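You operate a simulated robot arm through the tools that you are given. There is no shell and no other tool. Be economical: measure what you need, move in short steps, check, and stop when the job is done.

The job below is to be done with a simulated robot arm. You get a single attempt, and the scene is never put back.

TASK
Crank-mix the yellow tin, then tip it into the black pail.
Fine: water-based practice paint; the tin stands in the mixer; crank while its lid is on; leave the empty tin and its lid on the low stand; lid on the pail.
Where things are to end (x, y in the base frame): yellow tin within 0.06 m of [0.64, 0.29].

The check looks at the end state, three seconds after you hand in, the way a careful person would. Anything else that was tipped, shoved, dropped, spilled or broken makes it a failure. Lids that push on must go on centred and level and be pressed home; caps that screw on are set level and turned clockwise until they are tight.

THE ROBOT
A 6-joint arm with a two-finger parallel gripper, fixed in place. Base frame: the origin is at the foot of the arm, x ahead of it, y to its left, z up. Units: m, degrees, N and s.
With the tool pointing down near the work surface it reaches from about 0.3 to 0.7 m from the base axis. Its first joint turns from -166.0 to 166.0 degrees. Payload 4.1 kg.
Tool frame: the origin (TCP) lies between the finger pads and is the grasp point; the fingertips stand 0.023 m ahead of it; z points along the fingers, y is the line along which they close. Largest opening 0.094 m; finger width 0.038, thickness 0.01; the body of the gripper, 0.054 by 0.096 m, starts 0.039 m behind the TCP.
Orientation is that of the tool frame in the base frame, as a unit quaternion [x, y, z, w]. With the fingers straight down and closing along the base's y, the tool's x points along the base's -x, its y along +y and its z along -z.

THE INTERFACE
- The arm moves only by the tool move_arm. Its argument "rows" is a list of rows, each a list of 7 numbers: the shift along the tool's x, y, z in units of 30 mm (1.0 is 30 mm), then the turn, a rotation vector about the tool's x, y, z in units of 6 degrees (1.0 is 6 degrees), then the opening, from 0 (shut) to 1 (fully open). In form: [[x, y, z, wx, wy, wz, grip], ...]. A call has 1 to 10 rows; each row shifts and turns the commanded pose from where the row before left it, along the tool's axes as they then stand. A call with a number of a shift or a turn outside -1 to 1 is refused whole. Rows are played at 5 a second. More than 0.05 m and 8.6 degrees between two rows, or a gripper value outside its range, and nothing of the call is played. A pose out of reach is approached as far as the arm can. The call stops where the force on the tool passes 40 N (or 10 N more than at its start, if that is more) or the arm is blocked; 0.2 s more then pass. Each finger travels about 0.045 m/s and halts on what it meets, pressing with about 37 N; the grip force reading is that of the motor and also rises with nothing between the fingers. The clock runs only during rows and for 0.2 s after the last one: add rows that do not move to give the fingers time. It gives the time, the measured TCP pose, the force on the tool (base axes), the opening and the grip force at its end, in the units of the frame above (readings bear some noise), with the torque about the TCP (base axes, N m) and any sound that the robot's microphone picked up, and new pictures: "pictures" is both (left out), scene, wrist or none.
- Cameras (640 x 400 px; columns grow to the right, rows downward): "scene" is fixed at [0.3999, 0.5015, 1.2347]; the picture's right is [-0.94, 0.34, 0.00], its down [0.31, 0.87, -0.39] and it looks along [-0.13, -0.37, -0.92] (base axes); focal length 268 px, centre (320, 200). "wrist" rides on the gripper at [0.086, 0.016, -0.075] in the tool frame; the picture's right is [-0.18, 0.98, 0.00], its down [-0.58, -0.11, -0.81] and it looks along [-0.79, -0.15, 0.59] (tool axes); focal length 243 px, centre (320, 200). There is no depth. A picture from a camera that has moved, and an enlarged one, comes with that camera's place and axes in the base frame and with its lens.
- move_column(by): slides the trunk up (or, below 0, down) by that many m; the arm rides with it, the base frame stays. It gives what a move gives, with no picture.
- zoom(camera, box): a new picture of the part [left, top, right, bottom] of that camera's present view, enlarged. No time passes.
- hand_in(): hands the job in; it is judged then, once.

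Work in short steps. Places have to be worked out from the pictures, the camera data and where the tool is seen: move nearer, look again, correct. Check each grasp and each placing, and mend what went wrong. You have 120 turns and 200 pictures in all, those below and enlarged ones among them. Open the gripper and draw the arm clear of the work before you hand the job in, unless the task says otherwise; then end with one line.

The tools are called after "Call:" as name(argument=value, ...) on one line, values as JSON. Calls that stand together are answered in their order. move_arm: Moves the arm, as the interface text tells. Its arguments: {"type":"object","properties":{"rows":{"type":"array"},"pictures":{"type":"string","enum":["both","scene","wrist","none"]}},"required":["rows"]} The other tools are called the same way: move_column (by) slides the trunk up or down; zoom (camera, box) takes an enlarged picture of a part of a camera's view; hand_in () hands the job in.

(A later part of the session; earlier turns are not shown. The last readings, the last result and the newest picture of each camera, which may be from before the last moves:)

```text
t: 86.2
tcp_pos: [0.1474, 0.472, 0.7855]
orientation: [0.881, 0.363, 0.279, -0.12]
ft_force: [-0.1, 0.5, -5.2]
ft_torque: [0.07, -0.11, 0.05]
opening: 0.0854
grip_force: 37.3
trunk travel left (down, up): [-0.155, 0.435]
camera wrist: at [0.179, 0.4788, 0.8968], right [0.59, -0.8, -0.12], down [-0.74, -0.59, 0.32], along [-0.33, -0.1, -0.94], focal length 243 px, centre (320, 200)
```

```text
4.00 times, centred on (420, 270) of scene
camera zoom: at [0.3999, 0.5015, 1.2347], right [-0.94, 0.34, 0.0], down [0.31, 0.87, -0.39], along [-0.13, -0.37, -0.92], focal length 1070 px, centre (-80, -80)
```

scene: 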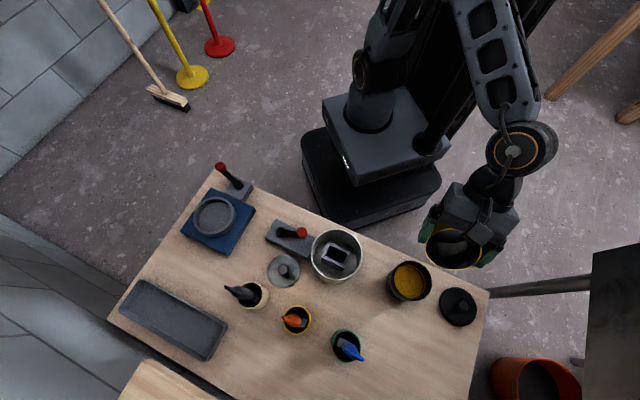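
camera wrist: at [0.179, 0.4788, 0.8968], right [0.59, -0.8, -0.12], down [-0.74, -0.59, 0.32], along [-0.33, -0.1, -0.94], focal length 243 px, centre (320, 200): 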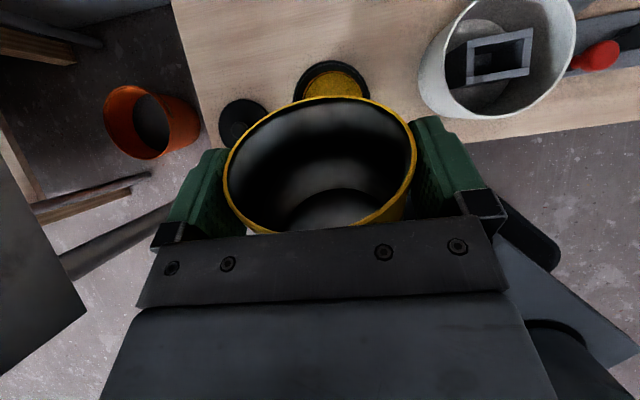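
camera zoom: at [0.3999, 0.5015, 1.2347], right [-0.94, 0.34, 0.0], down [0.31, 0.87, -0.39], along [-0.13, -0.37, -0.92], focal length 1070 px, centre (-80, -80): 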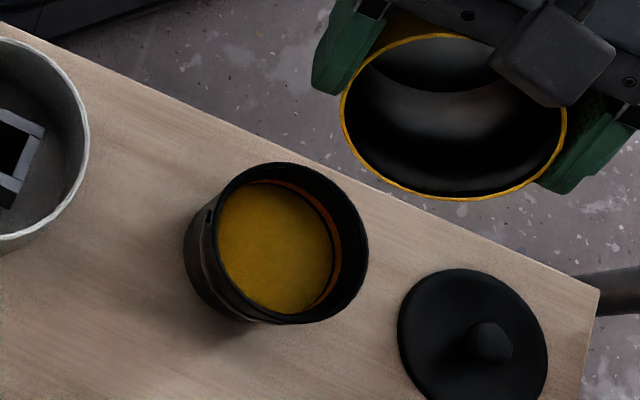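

Pour complete: tin empty, pail filled, no spill seen. Now bring the tin fully upright.

Call:
move_arm(rows=[[0.09, 0, -0.12, 0, 0.912, 0, 0.2], [0.1, 0, -0.11, 0, 0.912, 0, 0.2], [0.11, 0, -0.1, 0, 0.912, 0, 0.2], [0.12, 0, -0.09, 0, 0.912, 0, 0.2], [0.13, 0, -0.075, 0, 0.912, 0, 0.2], [0.135, 0, -0.065, 0, 0.912, 0, 0.2], [0.14, 0, -0.05, 0, 0.912, 0, 0.2], [0.145, 0, -0.036, 0, 0.912, 0, 0.2], [0.15, 0, -0.02, 0, 0.912, 0, 0.2], [0.15, 0, 0, 0, 0.912, 0, 0.2]], pictures="none")

Call:
move_arm(rows=[[0, 0.84, 0.46, -0.5, 0, 0, 0.2], [0, 0.84, 0.46, -0.5, 0, 0, 0.2], [0, 0.84, 0.46, -0.5, 0, 0, 0.2], [0, 0.84, 0.46, -0.5, 0, 0, 0.2], [0, 0.84, 0.46, -0.5, 0, 0, 0.2], [0, 0.84, 0.46, -0.5, 0, 0, 0.2], [0, 0.84, 0.46, -0.5, 0, 0, 0.2], [0, 0.84, 0.46, -0.5, 0, 0, 0.2], [0, 0.84, 0.46, -0.5, 0, 0, 0.2], [0, 0.84, 0.46, -0.5, 0, 0, 0.2]], pictures="wrist")

```text
t: 88.4
tcp_pos: [0.1485, 0.4724, 0.829]
orientation: [0.655, 0.267, 0.652, -0.275]
ft_force: [0.2, 0.7, -4.1]
ft_torque: [0.0, 0.03, -0.03]
opening: 0.0852
grip_force: 36.7
trunk travel left (down, up): [-0.155, 0.435]
```

```text
t: 90.6
tcp_pos: [0.3935, 0.3318, 0.8274]
orientation: [0.704, 0.09, 0.698, -0.095]
ft_force: [0.0, 0.1, -4.4]
ft_torque: [-0.03, 0.03, 0.01]
opening: 0.0855
grip_force: 37.1
trunk travel left (down, up): [-0.155, 0.435]
camera wrist: at [0.3272, 0.2963, 0.9148], right [0.25, -0.95, -0.19], down [-0.81, -0.1, -0.58], along [0.53, 0.3, -0.8], focal length 243 px, centre (320, 200)
```

wrist: 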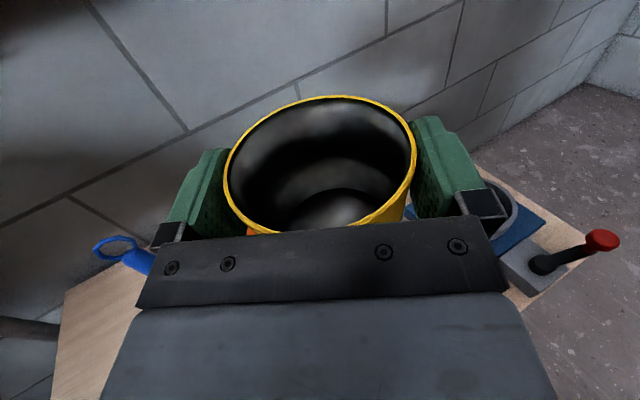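

Tin upright. Now moving out to above the target area (tin at ≈(0.665, 0.32)), still high.

Call:
move_arm(rows=[[0, 0.197, 0.964, -0.233, 0, 0, 0.2], [0, 0.197, 0.964, -0.233, 0, 0, 0.2], [0, 0.197, 0.964, -0.233, 0, 0, 0.2], [0, 0.197, 0.964, -0.233, 0, 0, 0.2], [0, 0.197, 0.964, -0.233, 0, 0, 0.2], [0, 0.197, 0.964, -0.233, 0, 0, 0.2], [0, 0.197, 0.964, -0.233, 0, 0, 0.2], [0, 0.197, 0.964, -0.233, 0, 0, 0.2], [0, 0.197, 0.964, -0.233, 0, 0, 0.2], [0, 0, 0, 0, 0, 0, 0.2]])

Call:
zoom(camera="scene", box=[90, 160, 330, 340])

```text
t: 92.8
tcp_pos: [0.6611, 0.3205, 0.8242]
orientation: [0.71, 0.013, 0.704, -0.017]
ft_force: [0.4, 1.1, -5.6]
ft_torque: [0.0, 0.02, 0.01]
opening: 0.0853
grip_force: 36.9
trunk travel left (down, up): [-0.155, 0.435]
camera wrist: at [0.5877, 0.3018, 0.9122], right [0.04, -0.98, -0.19], down [-0.82, 0.08, -0.57], along [0.58, 0.18, -0.8], focal length 243 px, centre (320, 200)
```

scene: 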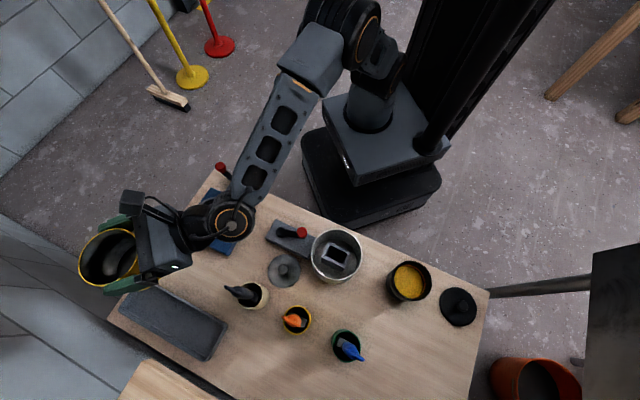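
wrist: 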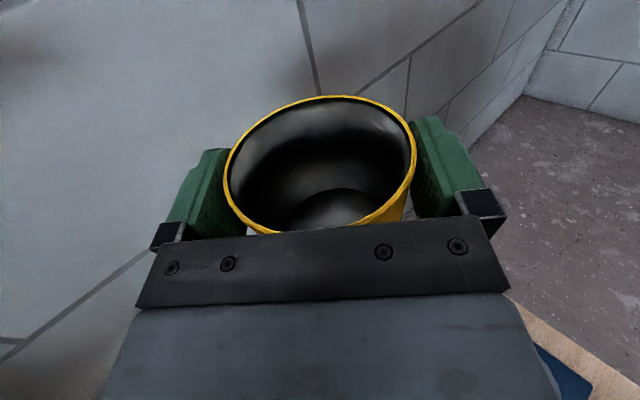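

```text
2.22 times, centred on (210, 250) of scene
camera zoom: at [0.3999, 0.5015, 1.2347], right [-0.94, 0.34, 0.0], down [0.31, 0.87, -0.39], along [-0.13, -0.37, -0.92], focal length 595 px, centre (564, 89)
```

zoom: 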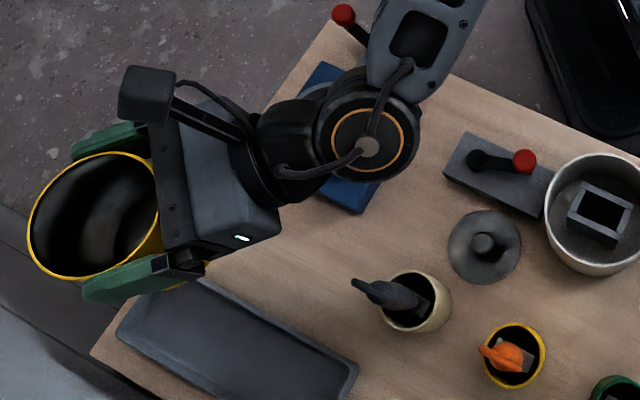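

Position is right. I yaw +6° so the wrist comes down between the lid and the crank-2 box, and lower to z≈0.66.

Call:
move_arm(rows=[[0, 0, 0, 0.5, 0, 0, 0.2], [0, 0, 0, 0.5, 0, 0, 0.2], [-0.9, 0, 0, 0, 0, 0, 0.2], [-0.9, 0, 0, 0, 0, 0, 0.2], [-0.9, 0, 0, 0, 0, 0, 0.2], [-0.9, 0, 0, 0, 0, 0, 0.2], [-0.9, 0, 0, 0, 0, 0, 0.2], [-0.9, 0, 0, 0, 0, 0, 0.2], [0, 0, 0, 0, 0, 0, 0.2]])

Call:
zoom(camera="scene", box=[130, 180, 330, 330])

```text
t: 94.8
tcp_pos: [0.6591, 0.3229, 0.6627]
orientation: [0.707, 0.049, 0.703, -0.053]
ft_force: [-0.5, -0.1, -4.8]
ft_torque: [-0.02, 0.05, -0.02]
opening: 0.0855
grip_force: 37.2
trunk travel left (down, up): [-0.155, 0.435]
camera wrist: at [0.5873, 0.2946, 0.7504], right [0.14, -0.97, -0.19], down [-0.82, -0.01, -0.58], along [0.56, 0.24, -0.8], focal length 243 px, centre (320, 200)
```

scene: 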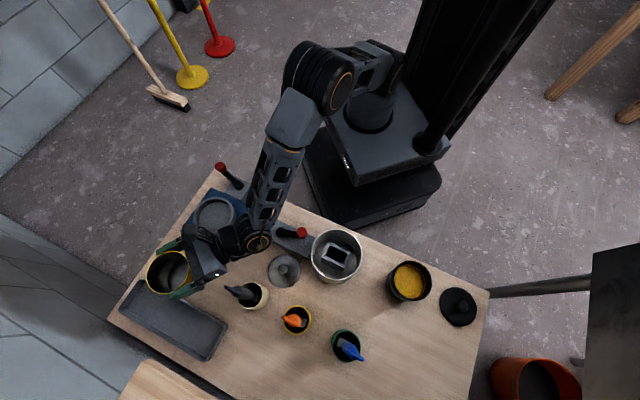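
wrist: 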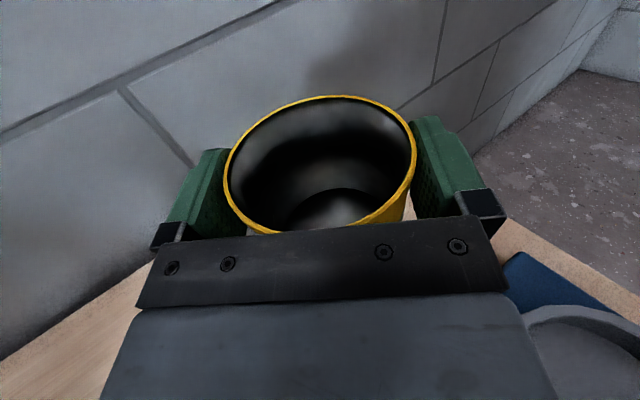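

```text
2.67 times, centred on (230, 255) of scene
camera zoom: at [0.3999, 0.5015, 1.2347], right [-0.94, 0.34, 0.0], down [0.31, 0.87, -0.39], along [-0.13, -0.37, -0.92], focal length 714 px, centre (560, 53)
```

zoom: 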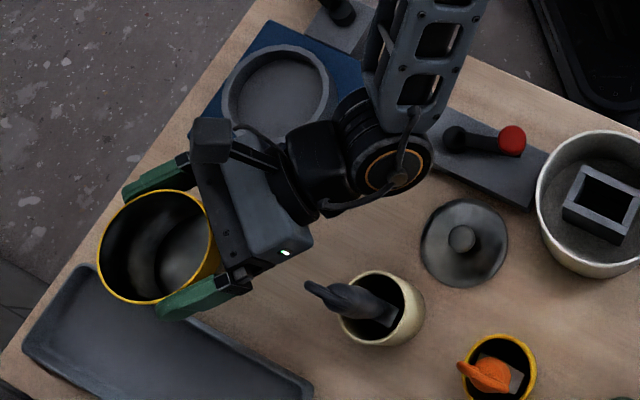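

Clearance between wrist and lid knob is slim, so yaw 4° more, then lower to z≈0.59 and check.

Call:
move_arm(rows=[[0, 0, 0, 0.7, 0, 0, 0.2], [-0.5, 0, 0, 0, 0, 0, 0.2], [-0.5, 0, 0, 0, 0, 0, 0.2], [-0.5, 0, 0, 0, 0, 0, 0.2], [-0.5, 0, 0, 0, 0, 0, 0.2], [-0.3, 0, 0, 0, 0, 0, 0.2], [0, 0, 0, 0, 0, 0, 0.2]])

Call:
zoom(camera="scene", box=[130, 180, 330, 330])

```text
t: 96.4
tcp_pos: [0.6578, 0.3223, 0.5943]
orientation: [0.705, 0.075, 0.7, -0.079]
ft_force: [-0.7, 0.0, -4.6]
ft_torque: [0.0, 0.07, -0.01]
opening: 0.085
grip_force: 37.1
trunk travel left (down, up): [-0.155, 0.435]
camera wrist: at [0.5893, 0.2904, 0.6815], right [0.21, -0.96, -0.19], down [-0.82, -0.07, -0.58], along [0.54, 0.28, -0.8], focal length 243 px, centre (320, 200)
```

scene: 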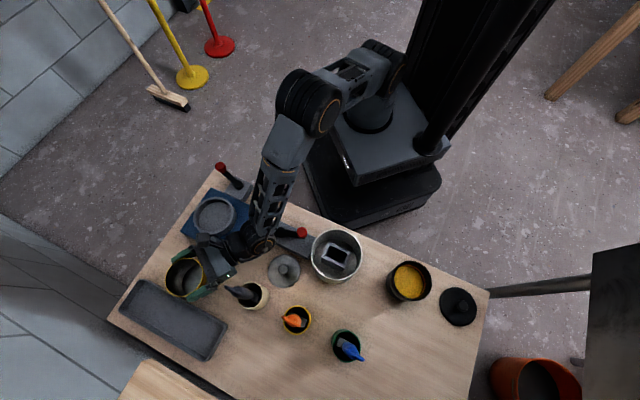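
wrist: 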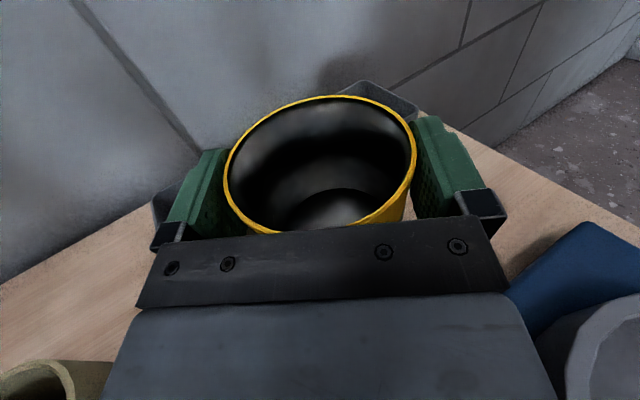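

```text
2.67 times, centred on (230, 255) of scene
camera zoom: at [0.3999, 0.5015, 1.2347], right [-0.94, 0.34, 0.0], down [0.31, 0.87, -0.39], along [-0.13, -0.37, -0.92], focal length 714 px, centre (560, 53)
```

zoom: 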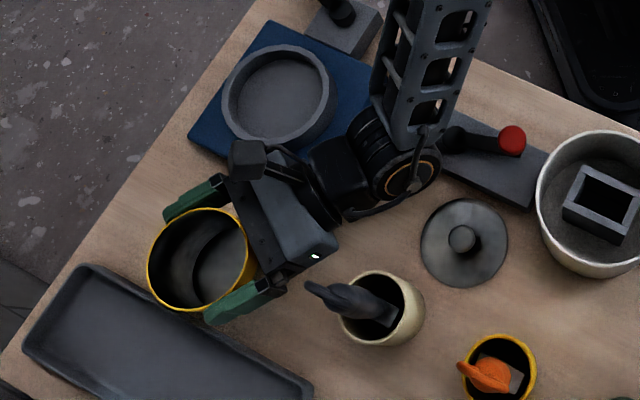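

Clear all around. Lowering in fine steps until the tin touches the table.

Call:
move_arm(rows=[[-0.2, 0, 0, 0, 0, 0, 0.2], [-0.2, 0, 0, 0, 0, 0, 0.2], [-0.15, 0, 0, 0, 0, 0, 0.2], [-0.1, 0, 0, 0, 0, 0, 0.2], [-0.1, 0, 0, 0, 0, 0, 0.2], [0, 0, 0, 0, 0, 0, 0.2]], pictures="none")

```text
t: 97.8
tcp_pos: [0.6582, 0.3228, 0.5698]
orientation: [0.706, 0.074, 0.7, -0.08]
ft_force: [-0.1, 0.3, -4.2]
ft_torque: [0.0, 0.05, -0.01]
opening: 0.0855
grip_force: 37.0
trunk travel left (down, up): [-0.155, 0.435]
```

Call:
move_arm(rows=[[-0.1, 0, 0, 0, 0, 0, 0.2], [-0.1, 0, 0, 0, 0, 0, 0.2], [-0.08, 0, 0, 0, 0, 0, 0.2], [0, 0, 0, 0, 0, 0, 0.2]])

Call:
zoom(camera="scene", box=[150, 210, 270, 310])

```text
t: 98.8
tcp_pos: [0.6583, 0.3234, 0.5685]
orientation: [0.702, 0.074, 0.704, -0.081]
ft_force: [3.0, 1.7, 27.6]
ft_torque: [-1.02, -0.65, -0.02]
opening: 0.0849
grip_force: 37.6
trunk travel left (down, up): [-0.155, 0.435]
camera wrist: at [0.5886, 0.2903, 0.6553], right [0.21, -0.96, -0.19], down [-0.81, -0.06, -0.58], along [0.55, 0.28, -0.79], focal length 243 px, centre (320, 200)
```

scene: 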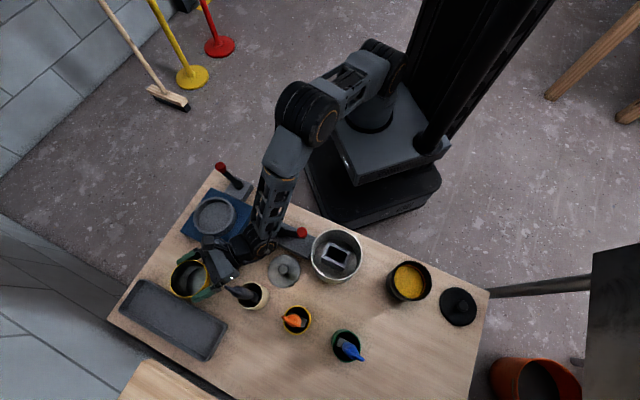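
wrist: 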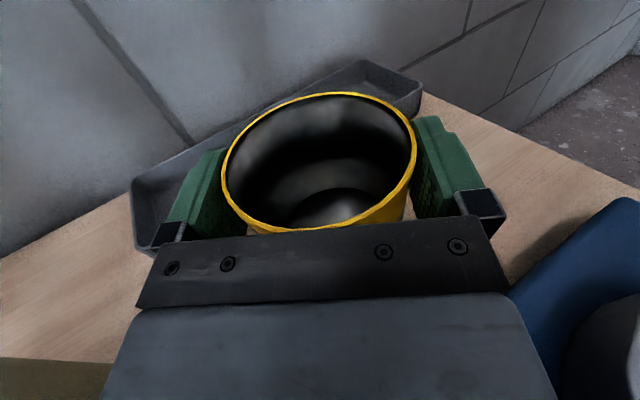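

```text
4.00 times, centred on (210, 260) of scene
camera zoom: at [0.3999, 0.5015, 1.2347], right [-0.94, 0.34, 0.0], down [0.31, 0.87, -0.39], along [-0.13, -0.37, -0.92], focal length 1070 px, centre (760, -40)
```

zoom: 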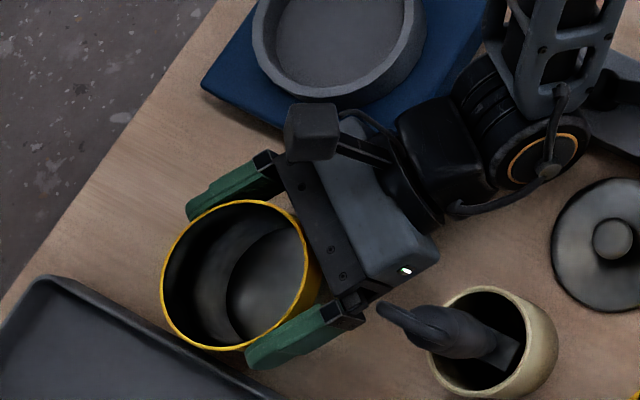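

The tin stands on the table at ≈(0.665, 0.324), within tolerance. Release gently and check it's standing.

Call:
move_arm(rows=[[0.06, 0, 0, 0, 0, 0, 0.2], [0, 0, 0, 0, 0, 0, 0.9], [0, 0, 0, 0, 0, 0, 0.95], [0, 0, 0, 0, 0, 0, 1], [0, 0, 0, 0, 0, 0, 1]])

Call:
zoom(camera="wrist", box=[160, 60, 520, 260])

Call:
zoom(camera="scene", box=[150, 210, 270, 310])

```text
t: 100.0
tcp_pos: [0.6581, 0.3222, 0.5638]
orientation: [0.706, 0.075, 0.7, -0.079]
ft_force: [0.3, 0.3, -0.3]
ft_torque: [0.02, 0.03, 0.02]
opening: 0.094
grip_force: 0.2
trunk travel left (down, up): [-0.155, 0.435]
camera wrist: at [0.5894, 0.2898, 0.6513], right [0.21, -0.96, -0.19], down [-0.82, -0.07, -0.57], along [0.54, 0.28, -0.8], focal length 243 px, centre (320, 200)
```

scene: 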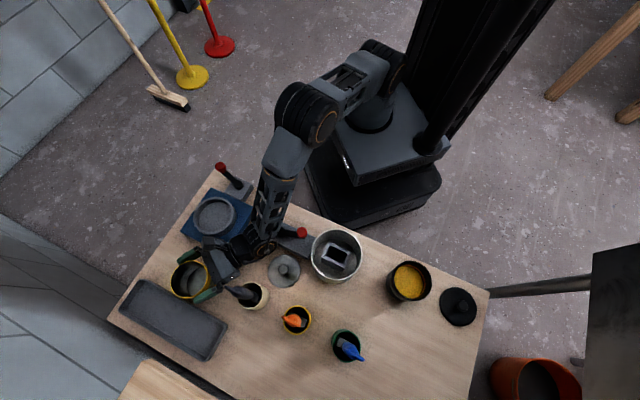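
wrist: 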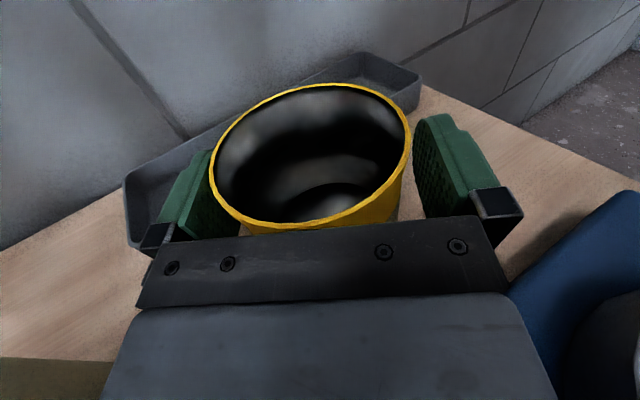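

```text
1.78 times, centred on (340, 160) of wrist
camera zoom: at [0.5894, 0.2898, 0.6513], right [0.21, -0.96, -0.19], down [-0.82, -0.07, -0.57], along [0.54, 0.28, -0.8], focal length 431 px, centre (284, 271)
```

zoom: 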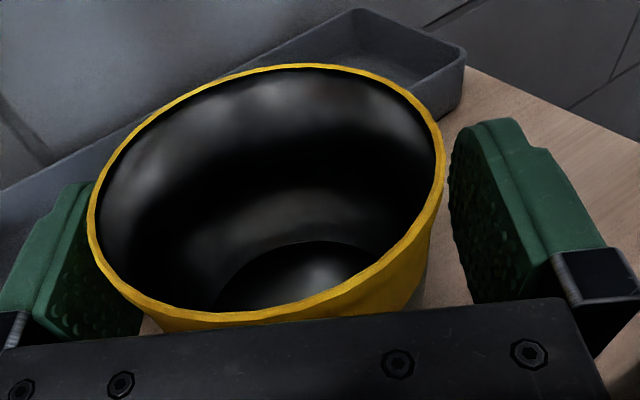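

```text
4.00 times, centred on (210, 260) of scene
camera zoom: at [0.3999, 0.5015, 1.2347], right [-0.94, 0.34, 0.0], down [0.31, 0.87, -0.39], along [-0.13, -0.37, -0.92], focal length 1070 px, centre (760, -40)
```

zoom: 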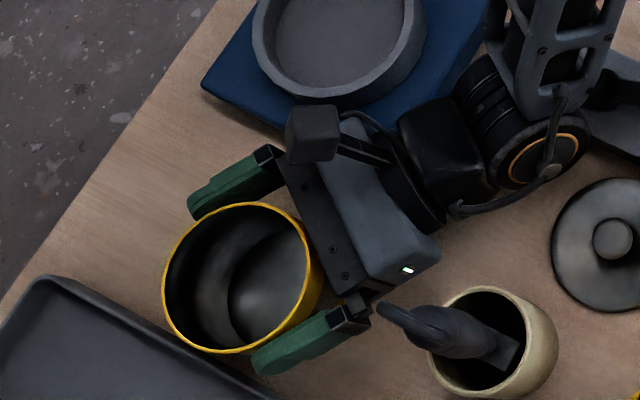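

Tin stands; it is ~3 mm nearer the left finger. Centre the gripper on it (3 mm), then lift straight up.

Call:
move_arm(rows=[[0, -0.1, 0, 0, 0, 0, 1], [0, 0, 0, 0, 0, 0, 1], [0.2, 0, 0, 0, 0, 0, 1], [0.4, 0, 0, 0, 0, 0, 1], [0.7, 0, 0, 0, 0, 0, 1], [0.9, 0, 0, 0, 0, 0, 1], [0.9, 0, 0, 0, 0, 0, 1], [0.9, 0, 0, 0, 0, 0, 1], [0.9, 0, 0, 0, 0, 0, 1], [0.9, 0, 0, 0, 0, 0, 1]])

Call:
zoom(camera="scene", box=[130, 200, 290, 330])

```text
t: 102.2
tcp_pos: [0.6579, 0.3243, 0.7393]
orientation: [0.706, 0.074, 0.7, -0.079]
ft_force: [0.4, -0.1, 0.2]
ft_torque: [0.0, 0.01, -0.03]
opening: 0.094
grip_force: 0.1
trunk travel left (down, up): [-0.155, 0.435]
camera wrist: at [0.5897, 0.2923, 0.8265], right [0.21, -0.96, -0.19], down [-0.82, -0.07, -0.57], along [0.54, 0.28, -0.8], focal length 243 px, centre (320, 200)
```

scene: 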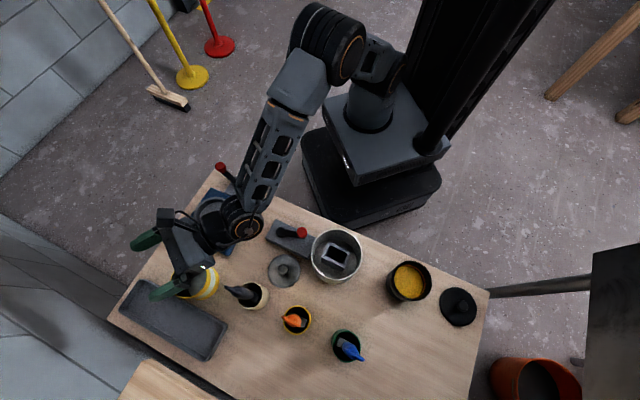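
wrist: 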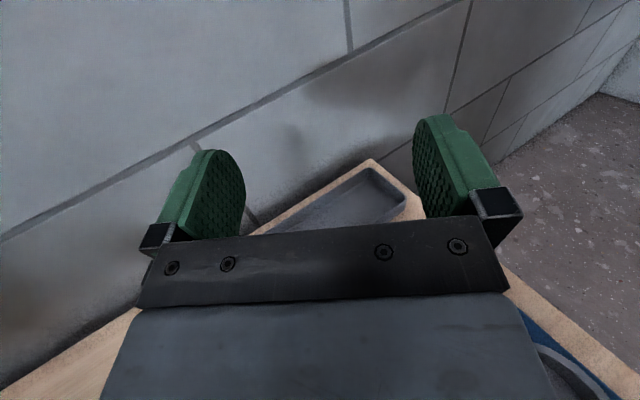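

```text
3.08 times, centred on (210, 265) of scene
camera zoom: at [0.3999, 0.5015, 1.2347], right [-0.94, 0.34, 0.0], down [0.31, 0.87, -0.39], along [-0.13, -0.37, -0.92], focal length 823 px, centre (658, 0)
```

zoom: 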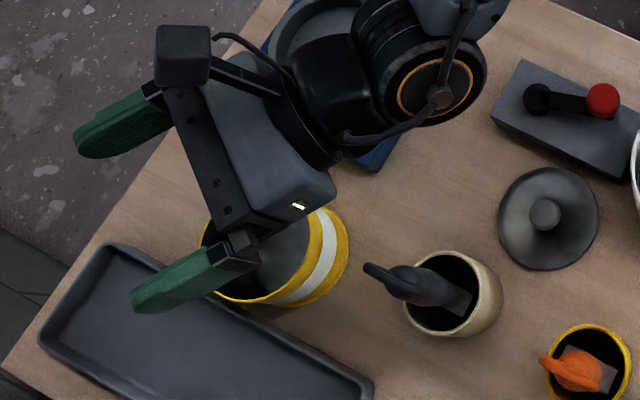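

The tin stands alone and nothing else is touched. Now pitch the tool back down (−90°) while rising, to fetch the pail's lid.

Call:
move_arm(rows=[[0.3, 0, -0.3, 0, -1, 0, 1], [0.3, 0, -0.3, 0, -1, 0, 1], [0.3, 0, -0.3, 0, -1, 0, 1], [0.3, 0, -0.3, 0, -1, 0, 1], [0.2, 0, -0.4, 0, -1, 0, 1], [0, 0, -0.4, 0, -1, 0, 1], [-0.3, 0, -0.3, 0, -1, 0, 1], [-0.5, 0, -0.2, 0, -1, 0, 1], [-0.5, 0, 0, 0, -1, 0, 1], [-0.5, 0, 0, 0, -1, 0, 1]], pictures="none")

Call:
move_arm(rows=[[-0.5, -0.3, 0, 0, -1, 0, 1], [-0.5, -0.3, 0, 0, -1, 0, 1], [-0.5, -0.3, 0, 0, -1, 0, 1], [-0.5, -0.3, 0, 0, -1, 0, 1], [-0.5, -0.3, 0, 0, -1, 0, 1], [0, 0, 0, 0, 0, 0, 1]], pictures="scene")

```text
t: 104.4
tcp_pos: [0.5623, 0.3027, 0.7697]
orientation: [0.961, 0.105, 0.253, -0.032]
ft_force: [-0.6, 0.4, 0.1]
ft_torque: [0.03, 0.01, 0.02]
opening: 0.094
grip_force: 0.0
trunk travel left (down, up): [-0.155, 0.435]
```

```text
t: 105.8
tcp_pos: [0.4831, 0.3314, 0.7467]
orientation: [0.994, 0.109, -0.005, -0.004]
ft_force: [-0.1, -0.7, 0.4]
ft_torque: [0.0, 0.02, -0.01]
opening: 0.0939
grip_force: 0.1
trunk travel left (down, up): [-0.155, 0.435]
```

scene: 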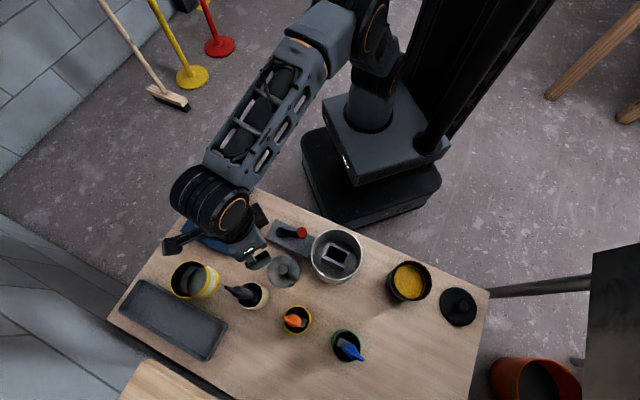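

Tool is vertical again. Translating over toward the pail lid at ≈(0.069, 0.602).

Call:
move_arm(rows=[[-0.96, -0.98, 0, 0, 0, 0, 1], [-0.96, -0.98, 0, 0, 0, 0, 1], [-0.96, -0.98, 0, 0, 0, 0, 1], [-0.96, -0.98, 0, 0, 0, 0, 1], [-0.96, -0.98, 0, 0, 0, 0, 1], [-0.96, -0.98, 0, 0, 0, 0, 1], [-0.96, -0.98, 0, 0, 0, 0, 1], [-0.96, -0.98, 0, 0, 0, 0, 1], [-0.96, -0.98, 0, 0, 0, 0, 1], [-0.96, -0.98, 0, 0, 0, 0, 1]])

Call:
zoom(camera="scene", box=[340, 220, 520, 350])

```text
t: 108.0
tcp_pos: [0.1365, 0.5554, 0.7518]
orientation: [0.994, 0.11, -0.004, -0.005]
ft_force: [0.1, -0.1, 0.2]
ft_torque: [0.03, 0.01, -0.02]
opening: 0.0941
grip_force: 0.2
trunk travel left (down, up): [-0.155, 0.435]
camera wrist: at [0.2252, 0.5583, 0.827], right [0.03, -1.0, -0.01], down [-0.58, -0.03, 0.81], along [-0.81, -0.02, -0.59], focal length 243 px, centre (320, 200)
```

scene: 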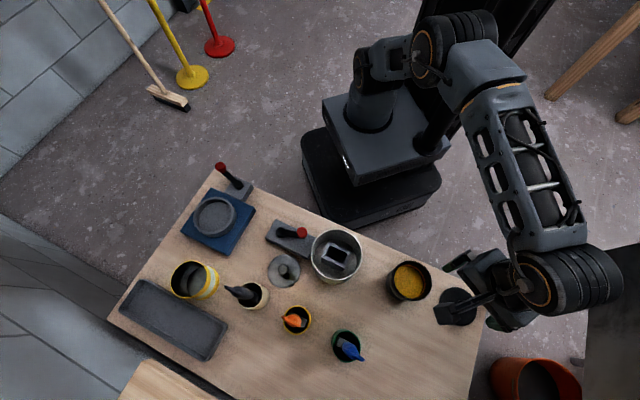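
wrist: 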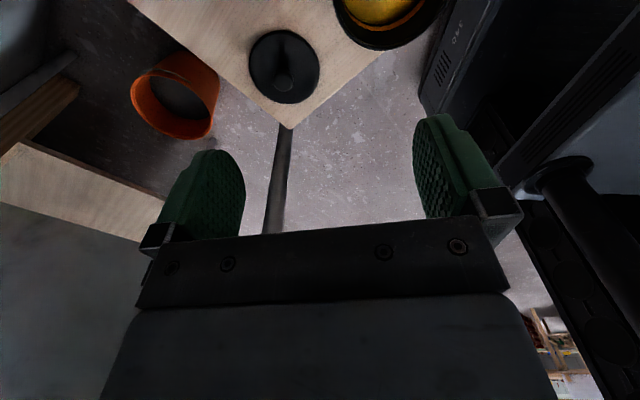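

```text
3.08 times, centred on (430, 285) of scene
camera zoom: at [0.3999, 0.5015, 1.2347], right [-0.94, 0.34, 0.0], down [0.31, 0.87, -0.39], along [-0.13, -0.37, -0.92], focal length 823 px, centre (-18, -62)
```

zoom: 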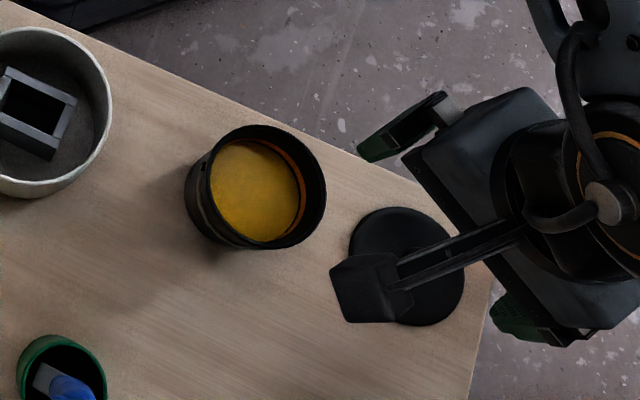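

Lid knob triangulates to ≈(0.066, 0.601). Moving above it at z≈0.62.

Call:
move_arm(rows=[[-0.39, -0.4, 0.88, 0, 0, 0, 1], [-0.39, -0.4, 0.88, 0, 0, 0, 1], [-0.39, -0.4, 0.88, 0, 0, 0, 1], [-0.39, -0.4, 0.88, 0, 0, 0, 1], [-0.39, -0.4, 0.88, 0, 0, 0, 1], [0, 0, 0, 0, 0, 0, 1]])

Call:
zoom(camera="wrist", box=[180, 0, 460, 180])

```text
t: 109.4
tcp_pos: [0.0665, 0.6023, 0.6193]
orientation: [0.994, 0.11, -0.004, -0.004]
ft_force: [-0.3, -0.2, 0.8]
ft_torque: [0.02, -0.01, -0.01]
opening: 0.0941
grip_force: 0.0
trunk travel left (down, up): [-0.155, 0.435]
camera wrist: at [0.1553, 0.6053, 0.694], right [0.03, -1.0, -0.01], down [-0.58, -0.03, 0.81], along [-0.81, -0.02, -0.59], focal length 243 px, centre (320, 200)
```

scene: 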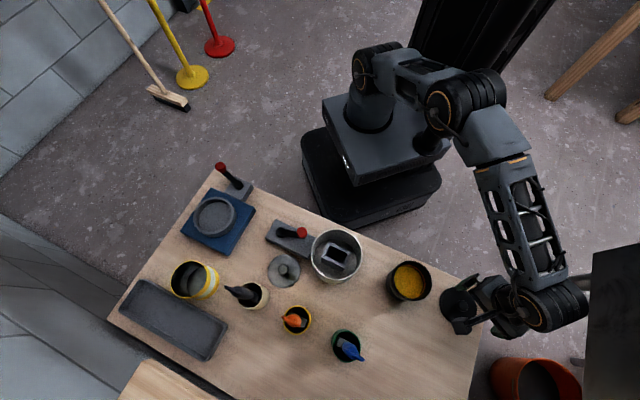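
wrist: 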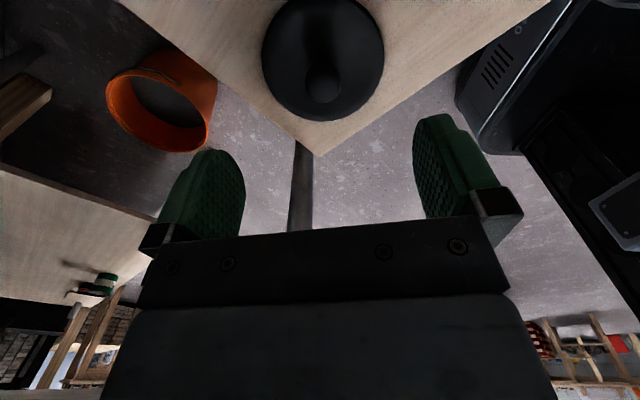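

```text
2.22 times, centred on (320, 90) of wrist
camera zoom: at [0.1553, 0.6053, 0.694], right [0.03, -1.0, -0.01], down [-0.58, -0.03, 0.81], along [-0.81, -0.02, -0.59], focal length 539 px, centre (320, 444)
```

zoom: 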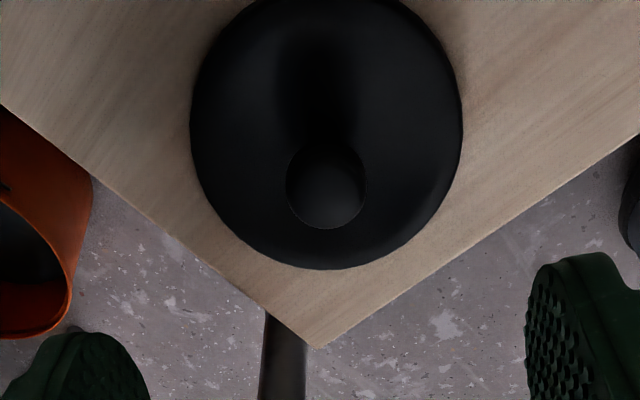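

TCP is directly above the knob (0.066, 0.602). Descending to z≈0.536 and gripping.

Call:
move_arm(rows=[[0, 0, 0.8, 0, 0, 0, 1], [0, 0, 0.8, 0, 0, 0, 1], [0, 0, 0.6, 0, 0, 0, 1], [0, 0, 0.3, 0, 0, 0, 1], [0, 0, 0.25, 0, 0, 0, 1], [0, 0, 0, 0, 0, 0, 1]], pictures="wrist")

```text
t: 110.8
tcp_pos: [0.0659, 0.6018, 0.5374]
orientation: [0.994, 0.109, -0.004, -0.004]
ft_force: [0.4, -0.5, -0.2]
ft_torque: [0.0, -0.01, 0.01]
opening: 0.094
grip_force: 0.0
trunk travel left (down, up): [-0.155, 0.435]
camera wrist: at [0.155, 0.6057, 0.612], right [0.03, -1.0, -0.01], down [-0.58, -0.03, 0.81], along [-0.81, -0.02, -0.59], focal length 243 px, centre (320, 200)
```

wrist: 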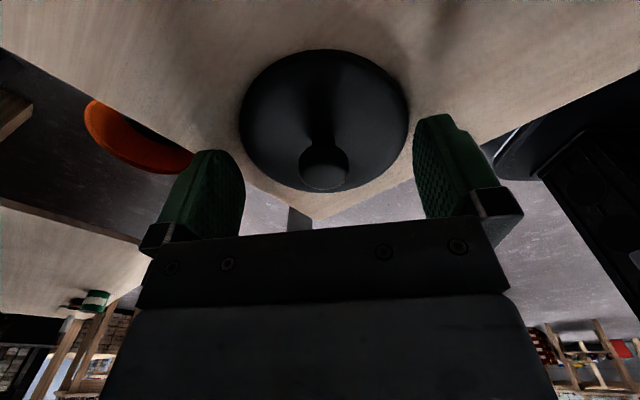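

The view matches the earlier lid grasp height. Closing.

Call:
move_arm(rows=[[0, 0, 0, 0, 0, 0, 0.3], [0, 0, 0, 0, 0, 0, 0], [0, 0, 0, 0, 0, 0, 0], [0, 0, 0, 0, 0, 0, 0], [0, 0, 0, 0, 0, 0, 0], [0, 0, -0.3, 0, 0, 0, 0], [0, 0, -0.5, 0, 0, 0, 0], [0, 0, 0, 0, 0, 0, 0]], pictures="wrist")

Call:
zoom(camera="wrist", box=[200, 20, 440, 220])

```text
t: 112.6
tcp_pos: [0.0675, 0.6028, 0.5611]
orientation: [0.994, 0.109, -0.004, -0.004]
ft_force: [0.2, 1.0, -0.2]
ft_torque: [0.02, 0.01, 0.0]
opening: 0.0236
grip_force: 37.0
trunk travel left (down, up): [-0.155, 0.435]
camera wrist: at [0.1553, 0.6054, 0.6361], right [0.03, -1.0, -0.01], down [-0.58, -0.03, 0.81], along [-0.81, -0.02, -0.59], focal length 243 px, centre (320, 200)
```

wrist: 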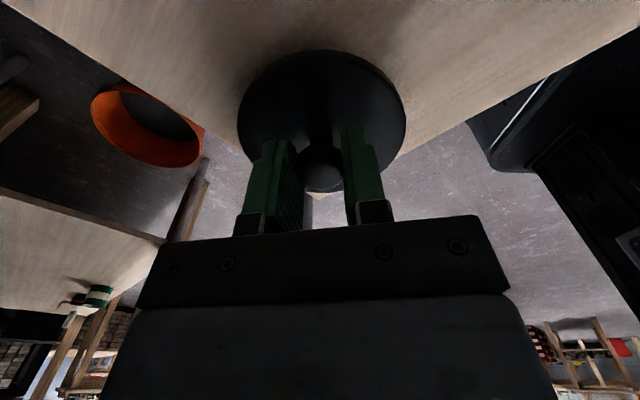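

```text
2.00 times, centred on (320, 120) of wrist
camera zoom: at [0.1553, 0.6054, 0.6361], right [0.03, -1.0, -0.01], down [-0.58, -0.03, 0.81], along [-0.81, -0.02, -0.59], focal length 485 px, centre (320, 360)
```

zoom: 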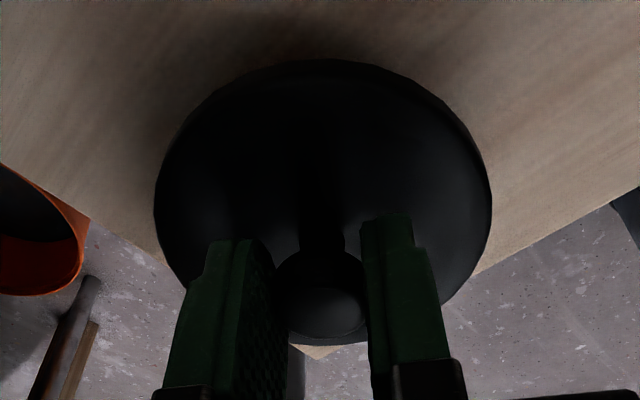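

Lid held. Lift to z≈0.70 and carry over the pail, ≈(0.176, 0.503).

Call:
move_arm(rows=[[0, 0, -0.95, 0, 0, 0, 0], [0, 0, -0.95, 0, 0, 0, 0], [0, 0, -0.95, 0, 0, 0, 0], [0, 0, -0.95, 0, 0, 0, 0], [0, 0, -0.85, 0, 0, 0, 0], [0.56, 0.8, 0, 0, 0, 0, 0], [0.56, 0.8, 0, 0, 0, 0, 0], [0.56, 0.8, 0, 0, 0, 0, 0], [0.56, 0.8, 0, 0, 0, 0, 0], [0.56, 0.8, 0, 0, 0, 0, 0]])

Call:
zoom(camera="scene", box=[340, 220, 500, 330])

Call:
zoom(camera="wrist", box=[200, 0, 440, 200])

```text
t: 114.8
tcp_pos: [0.1755, 0.5034, 0.6995]
orientation: [0.994, 0.11, -0.004, -0.003]
ft_force: [0.0, -0.5, 0.2]
ft_torque: [-0.04, -0.04, 0.02]
opening: 0.024
grip_force: 37.0
trunk travel left (down, up): [-0.155, 0.435]
camera wrist: at [0.2639, 0.5061, 0.7743], right [0.03, -1.0, -0.01], down [-0.58, -0.03, 0.81], along [-0.81, -0.02, -0.59], focal length 243 px, centre (320, 200)
```

scene: 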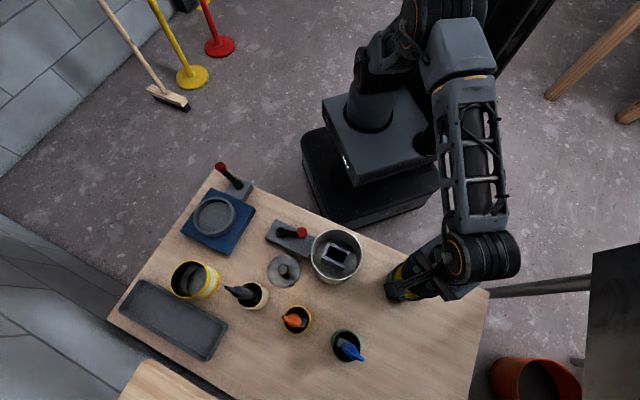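
wrist: 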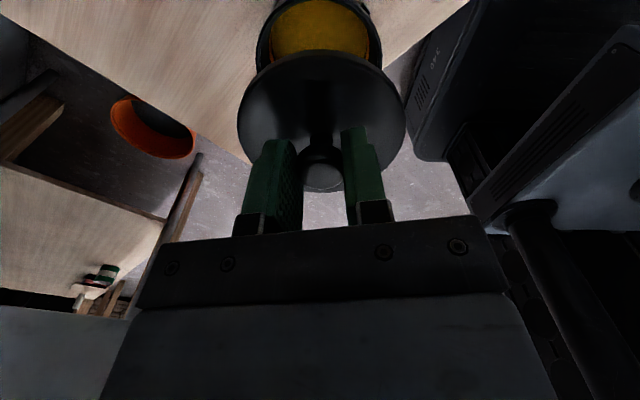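

```text
3.64 times, centred on (420, 275) of scene
camera zoom: at [0.3999, 0.5015, 1.2347], right [-0.94, 0.34, 0.0], down [0.31, 0.87, -0.39], along [-0.13, -0.37, -0.92], focal length 973 px, centre (-44, -73)
```

zoom: 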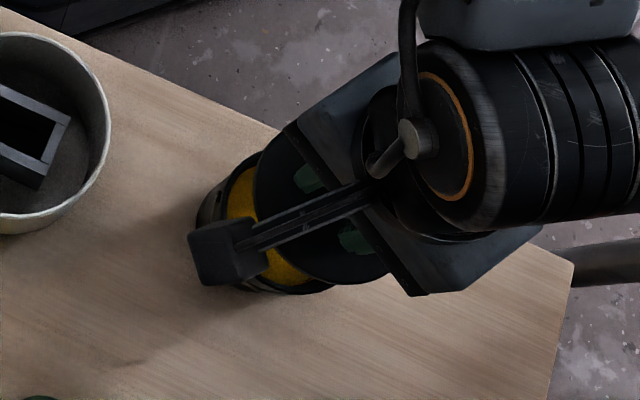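

```text
2.00 times, centred on (320, 100) of wrist
camera zoom: at [0.2639, 0.5061, 0.7743], right [0.03, -1.0, -0.01], down [-0.58, -0.03, 0.81], along [-0.81, -0.02, -0.59], focal length 485 px, centre (320, 400)
```

zoom: 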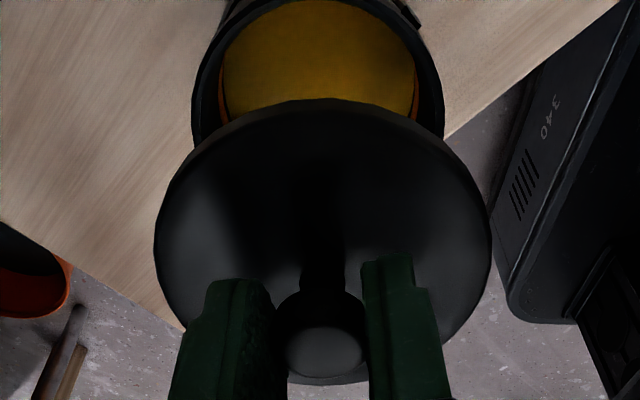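

Need a cleaner fix on the pail's centre: I'll sidestep 0.133 m in −y so the wrist camera sees the pail beside the lid.

Call:
move_arm(rows=[[-0.07, 0.89, 0, 0, 0, 0, 0], [-0.07, 0.89, 0, 0, 0, 0, 0], [-0.07, 0.89, 0, 0, 0, 0, 0], [-0.07, 0.89, 0, 0, 0, 0, 0], [-0.07, 0.89, 0, 0, 0, 0, 0], [0, 0, 0, 0, 0, 0, 0]])

Call:
zoom(camera="wrist", box=[60, 0, 300, 200])

Call:
zoom(camera="scene", box=[370, 230, 450, 310])

```text
t: 116.2
tcp_pos: [0.1948, 0.3706, 0.6984]
orientation: [0.994, 0.11, -0.003, -0.004]
ft_force: [-0.2, 0.0, -0.5]
ft_torque: [0.03, 0.02, 0.01]
opening: 0.024
grip_force: 37.6
trunk travel left (down, up): [-0.155, 0.435]
camera wrist: at [0.2835, 0.3733, 0.7729], right [0.03, -1.0, -0.01], down [-0.58, -0.03, 0.81], along [-0.81, -0.02, -0.59], focal length 243 px, centre (320, 200)
```

scene: 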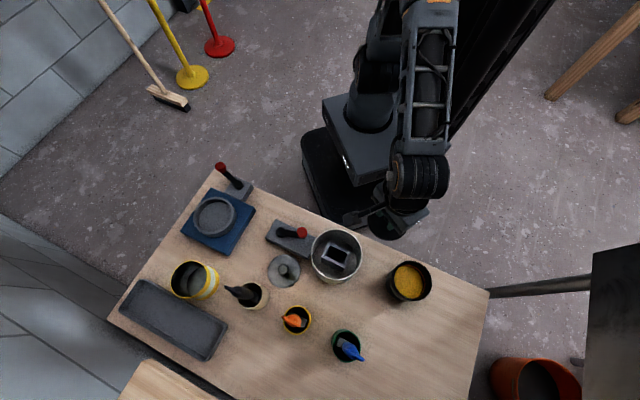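
wrist: 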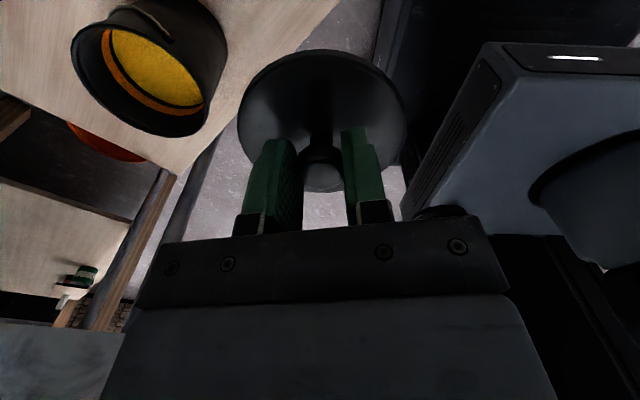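

```text
2.00 times, centred on (180, 100) of wrist
camera zoom: at [0.2835, 0.3733, 0.7729], right [0.03, -1.0, -0.01], down [-0.58, -0.03, 0.81], along [-0.81, -0.02, -0.59], focal length 485 px, centre (600, 400)
```

zoom: 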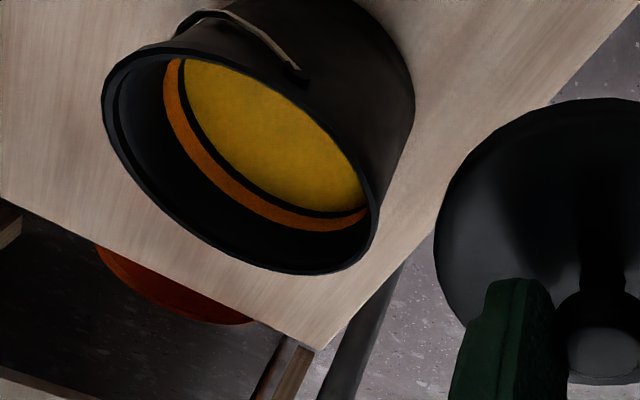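

```text
5.00 times, centred on (410, 270) of scene
camera zoom: at [0.3999, 0.5015, 1.2347], right [-0.94, 0.34, 0.0], down [0.31, 0.87, -0.39], along [-0.13, -0.37, -0.92], focal length 1338 px, centre (-130, -150)
```

zoom: 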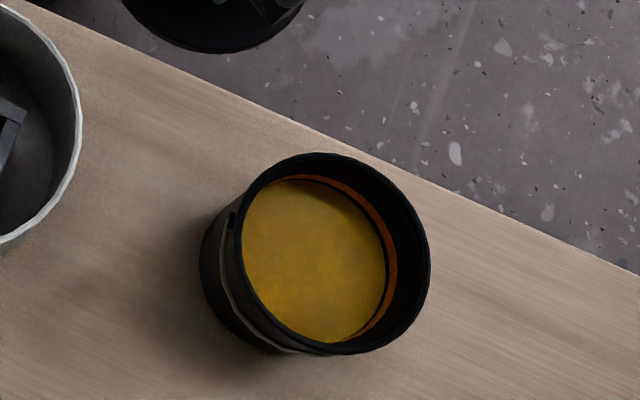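

From this view, with perspective corrected, the pail's centre is (0.176, 0.506), rim z≈0.593; paint lies under the orange line. Moving back over it with the lid.

Call:
move_arm(rows=[[0.075, -0.908, 0, 0, 0, 0, 0], [0.075, -0.908, 0, 0, 0, 0, 0], [0.075, -0.908, 0, 0, 0, 0, 0], [0.075, -0.908, 0, 0, 0, 0, 0], [0.075, -0.908, 0, 0, 0, 0, 0], [0, 0, 0.7, 0, 0, 0, 0], [0, 0, 0.6, 0, 0, 0, 0], [0, 0, 0, 0, 0, 0, 0]])

Call:
zoom(camera="wrist", box=[200, 0, 440, 200])

Call:
zoom(camera="scene", box=[370, 230, 450, 310])

```text
t: 118.0
tcp_pos: [0.1754, 0.5055, 0.6607]
orientation: [0.994, 0.11, -0.004, -0.003]
ft_force: [-0.3, -0.5, -1.1]
ft_torque: [-0.01, -0.02, 0.0]
opening: 0.0239
grip_force: 37.4
trunk travel left (down, up): [-0.155, 0.435]
camera wrist: at [0.2641, 0.5087, 0.7345], right [0.03, -1.0, -0.01], down [-0.58, -0.03, 0.81], along [-0.81, -0.02, -0.59], focal length 243 px, centre (320, 200)
```

scene: 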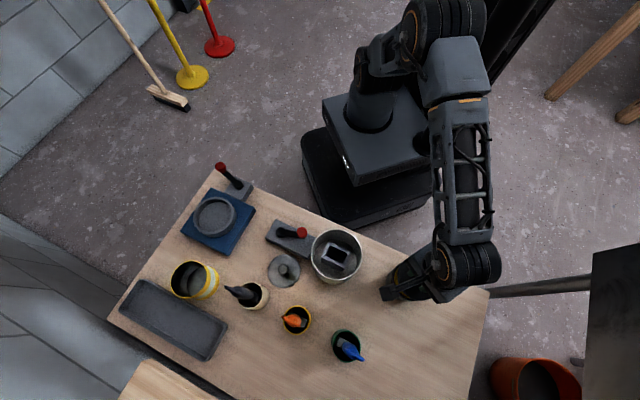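
wrist: 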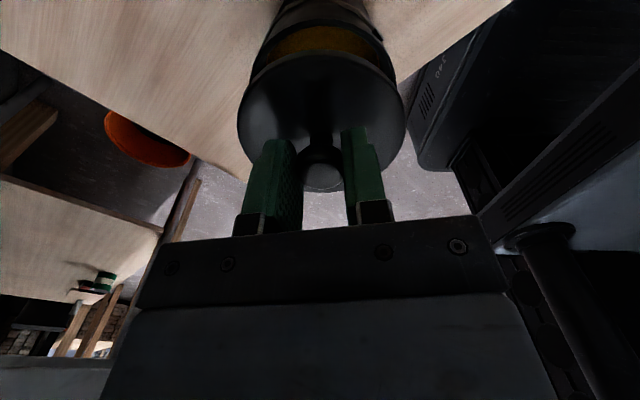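

```text
2.00 times, centred on (320, 100) of wrist
camera zoom: at [0.2641, 0.5087, 0.7345], right [0.03, -1.0, -0.01], down [-0.58, -0.03, 0.81], along [-0.81, -0.02, -0.59], focal length 485 px, centre (320, 400)
```

zoom: 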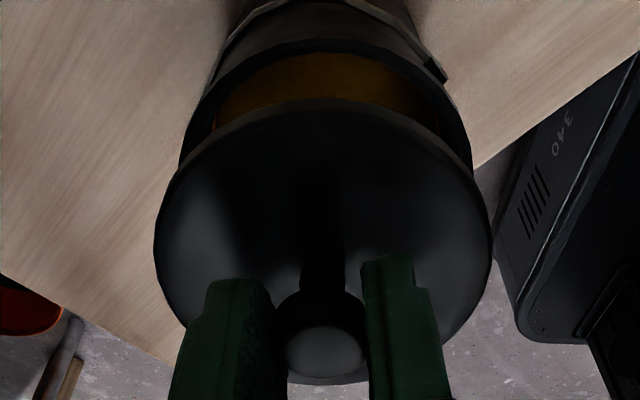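

```text
5.00 times, centred on (410, 270) of scene
camera zoom: at [0.3999, 0.5015, 1.2347], right [-0.94, 0.34, 0.0], down [0.31, 0.87, -0.39], along [-0.13, -0.37, -0.92], focal length 1338 px, centre (-130, -150)
```

zoom: 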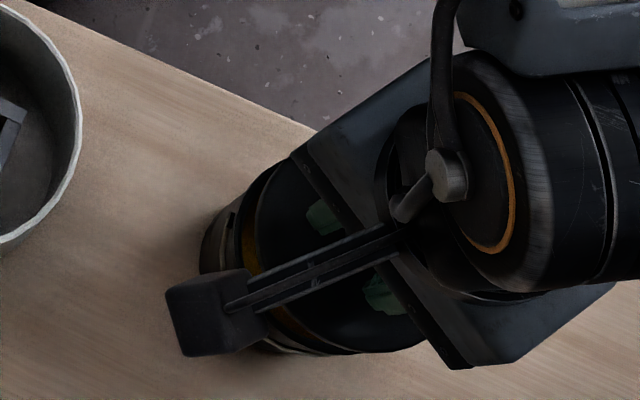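

Near edges and sides line up within ~1–2 mm. Lowering slowly until contact.

Call:
move_arm(rows=[[0, 0, 0.3, 0, 0, 0, 0], [0, 0, 0.3, 0, 0, 0, 0], [0, 0, 0.2, 0, 0, 0, 0], [0, 0, 0.15, 0, 0, 0, 0], [0, 0, 0.1, 0, 0, 0, 0], [0, 0, 0.1, 0, 0, 0, 0], [0, 0, 0, 0, 0, 0, 0]], pictures="wrist")

Call:
zoom(camera="wrist", box=[200, 0, 440, 200])

```text
t: 119.4
tcp_pos: [0.1753, 0.5077, 0.6325]
orientation: [0.994, 0.108, -0.001, -0.01]
ft_force: [-0.5, -2.4, 17.7]
ft_torque: [-0.26, 0.37, 0.05]
opening: 0.0242
grip_force: 36.8
trunk travel left (down, up): [-0.155, 0.435]
stopped in row 6: the force on the tool passed its limit at 43 N (the readings are from after the stop); the commanded pose is now the measured one
camera wrist: at [0.2637, 0.5091, 0.7083], right [0.03, -1.0, -0.02], down [-0.59, -0.04, 0.81], along [-0.81, -0.02, -0.59], focal length 243 px, centre (320, 200)
```

wrist: 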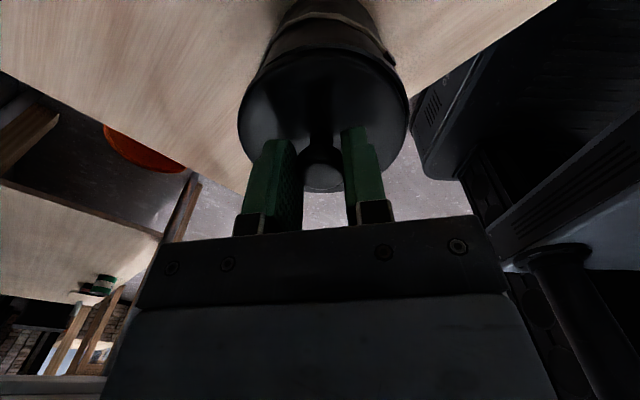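

```text
2.00 times, centred on (320, 100) of wrist
camera zoom: at [0.2637, 0.5091, 0.7083], right [0.03, -1.0, -0.02], down [-0.59, -0.04, 0.81], along [-0.81, -0.02, -0.59], focal length 485 px, centre (320, 400)
```

zoom: 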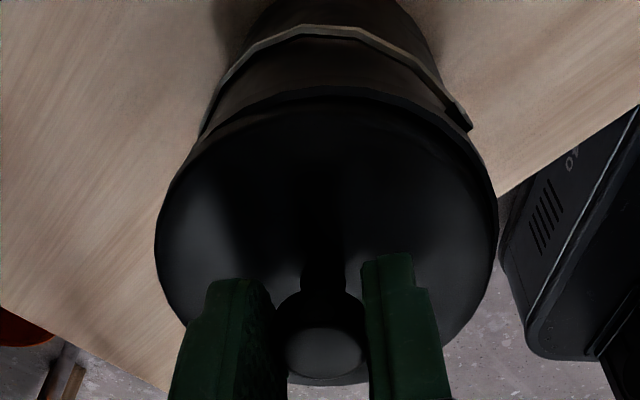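

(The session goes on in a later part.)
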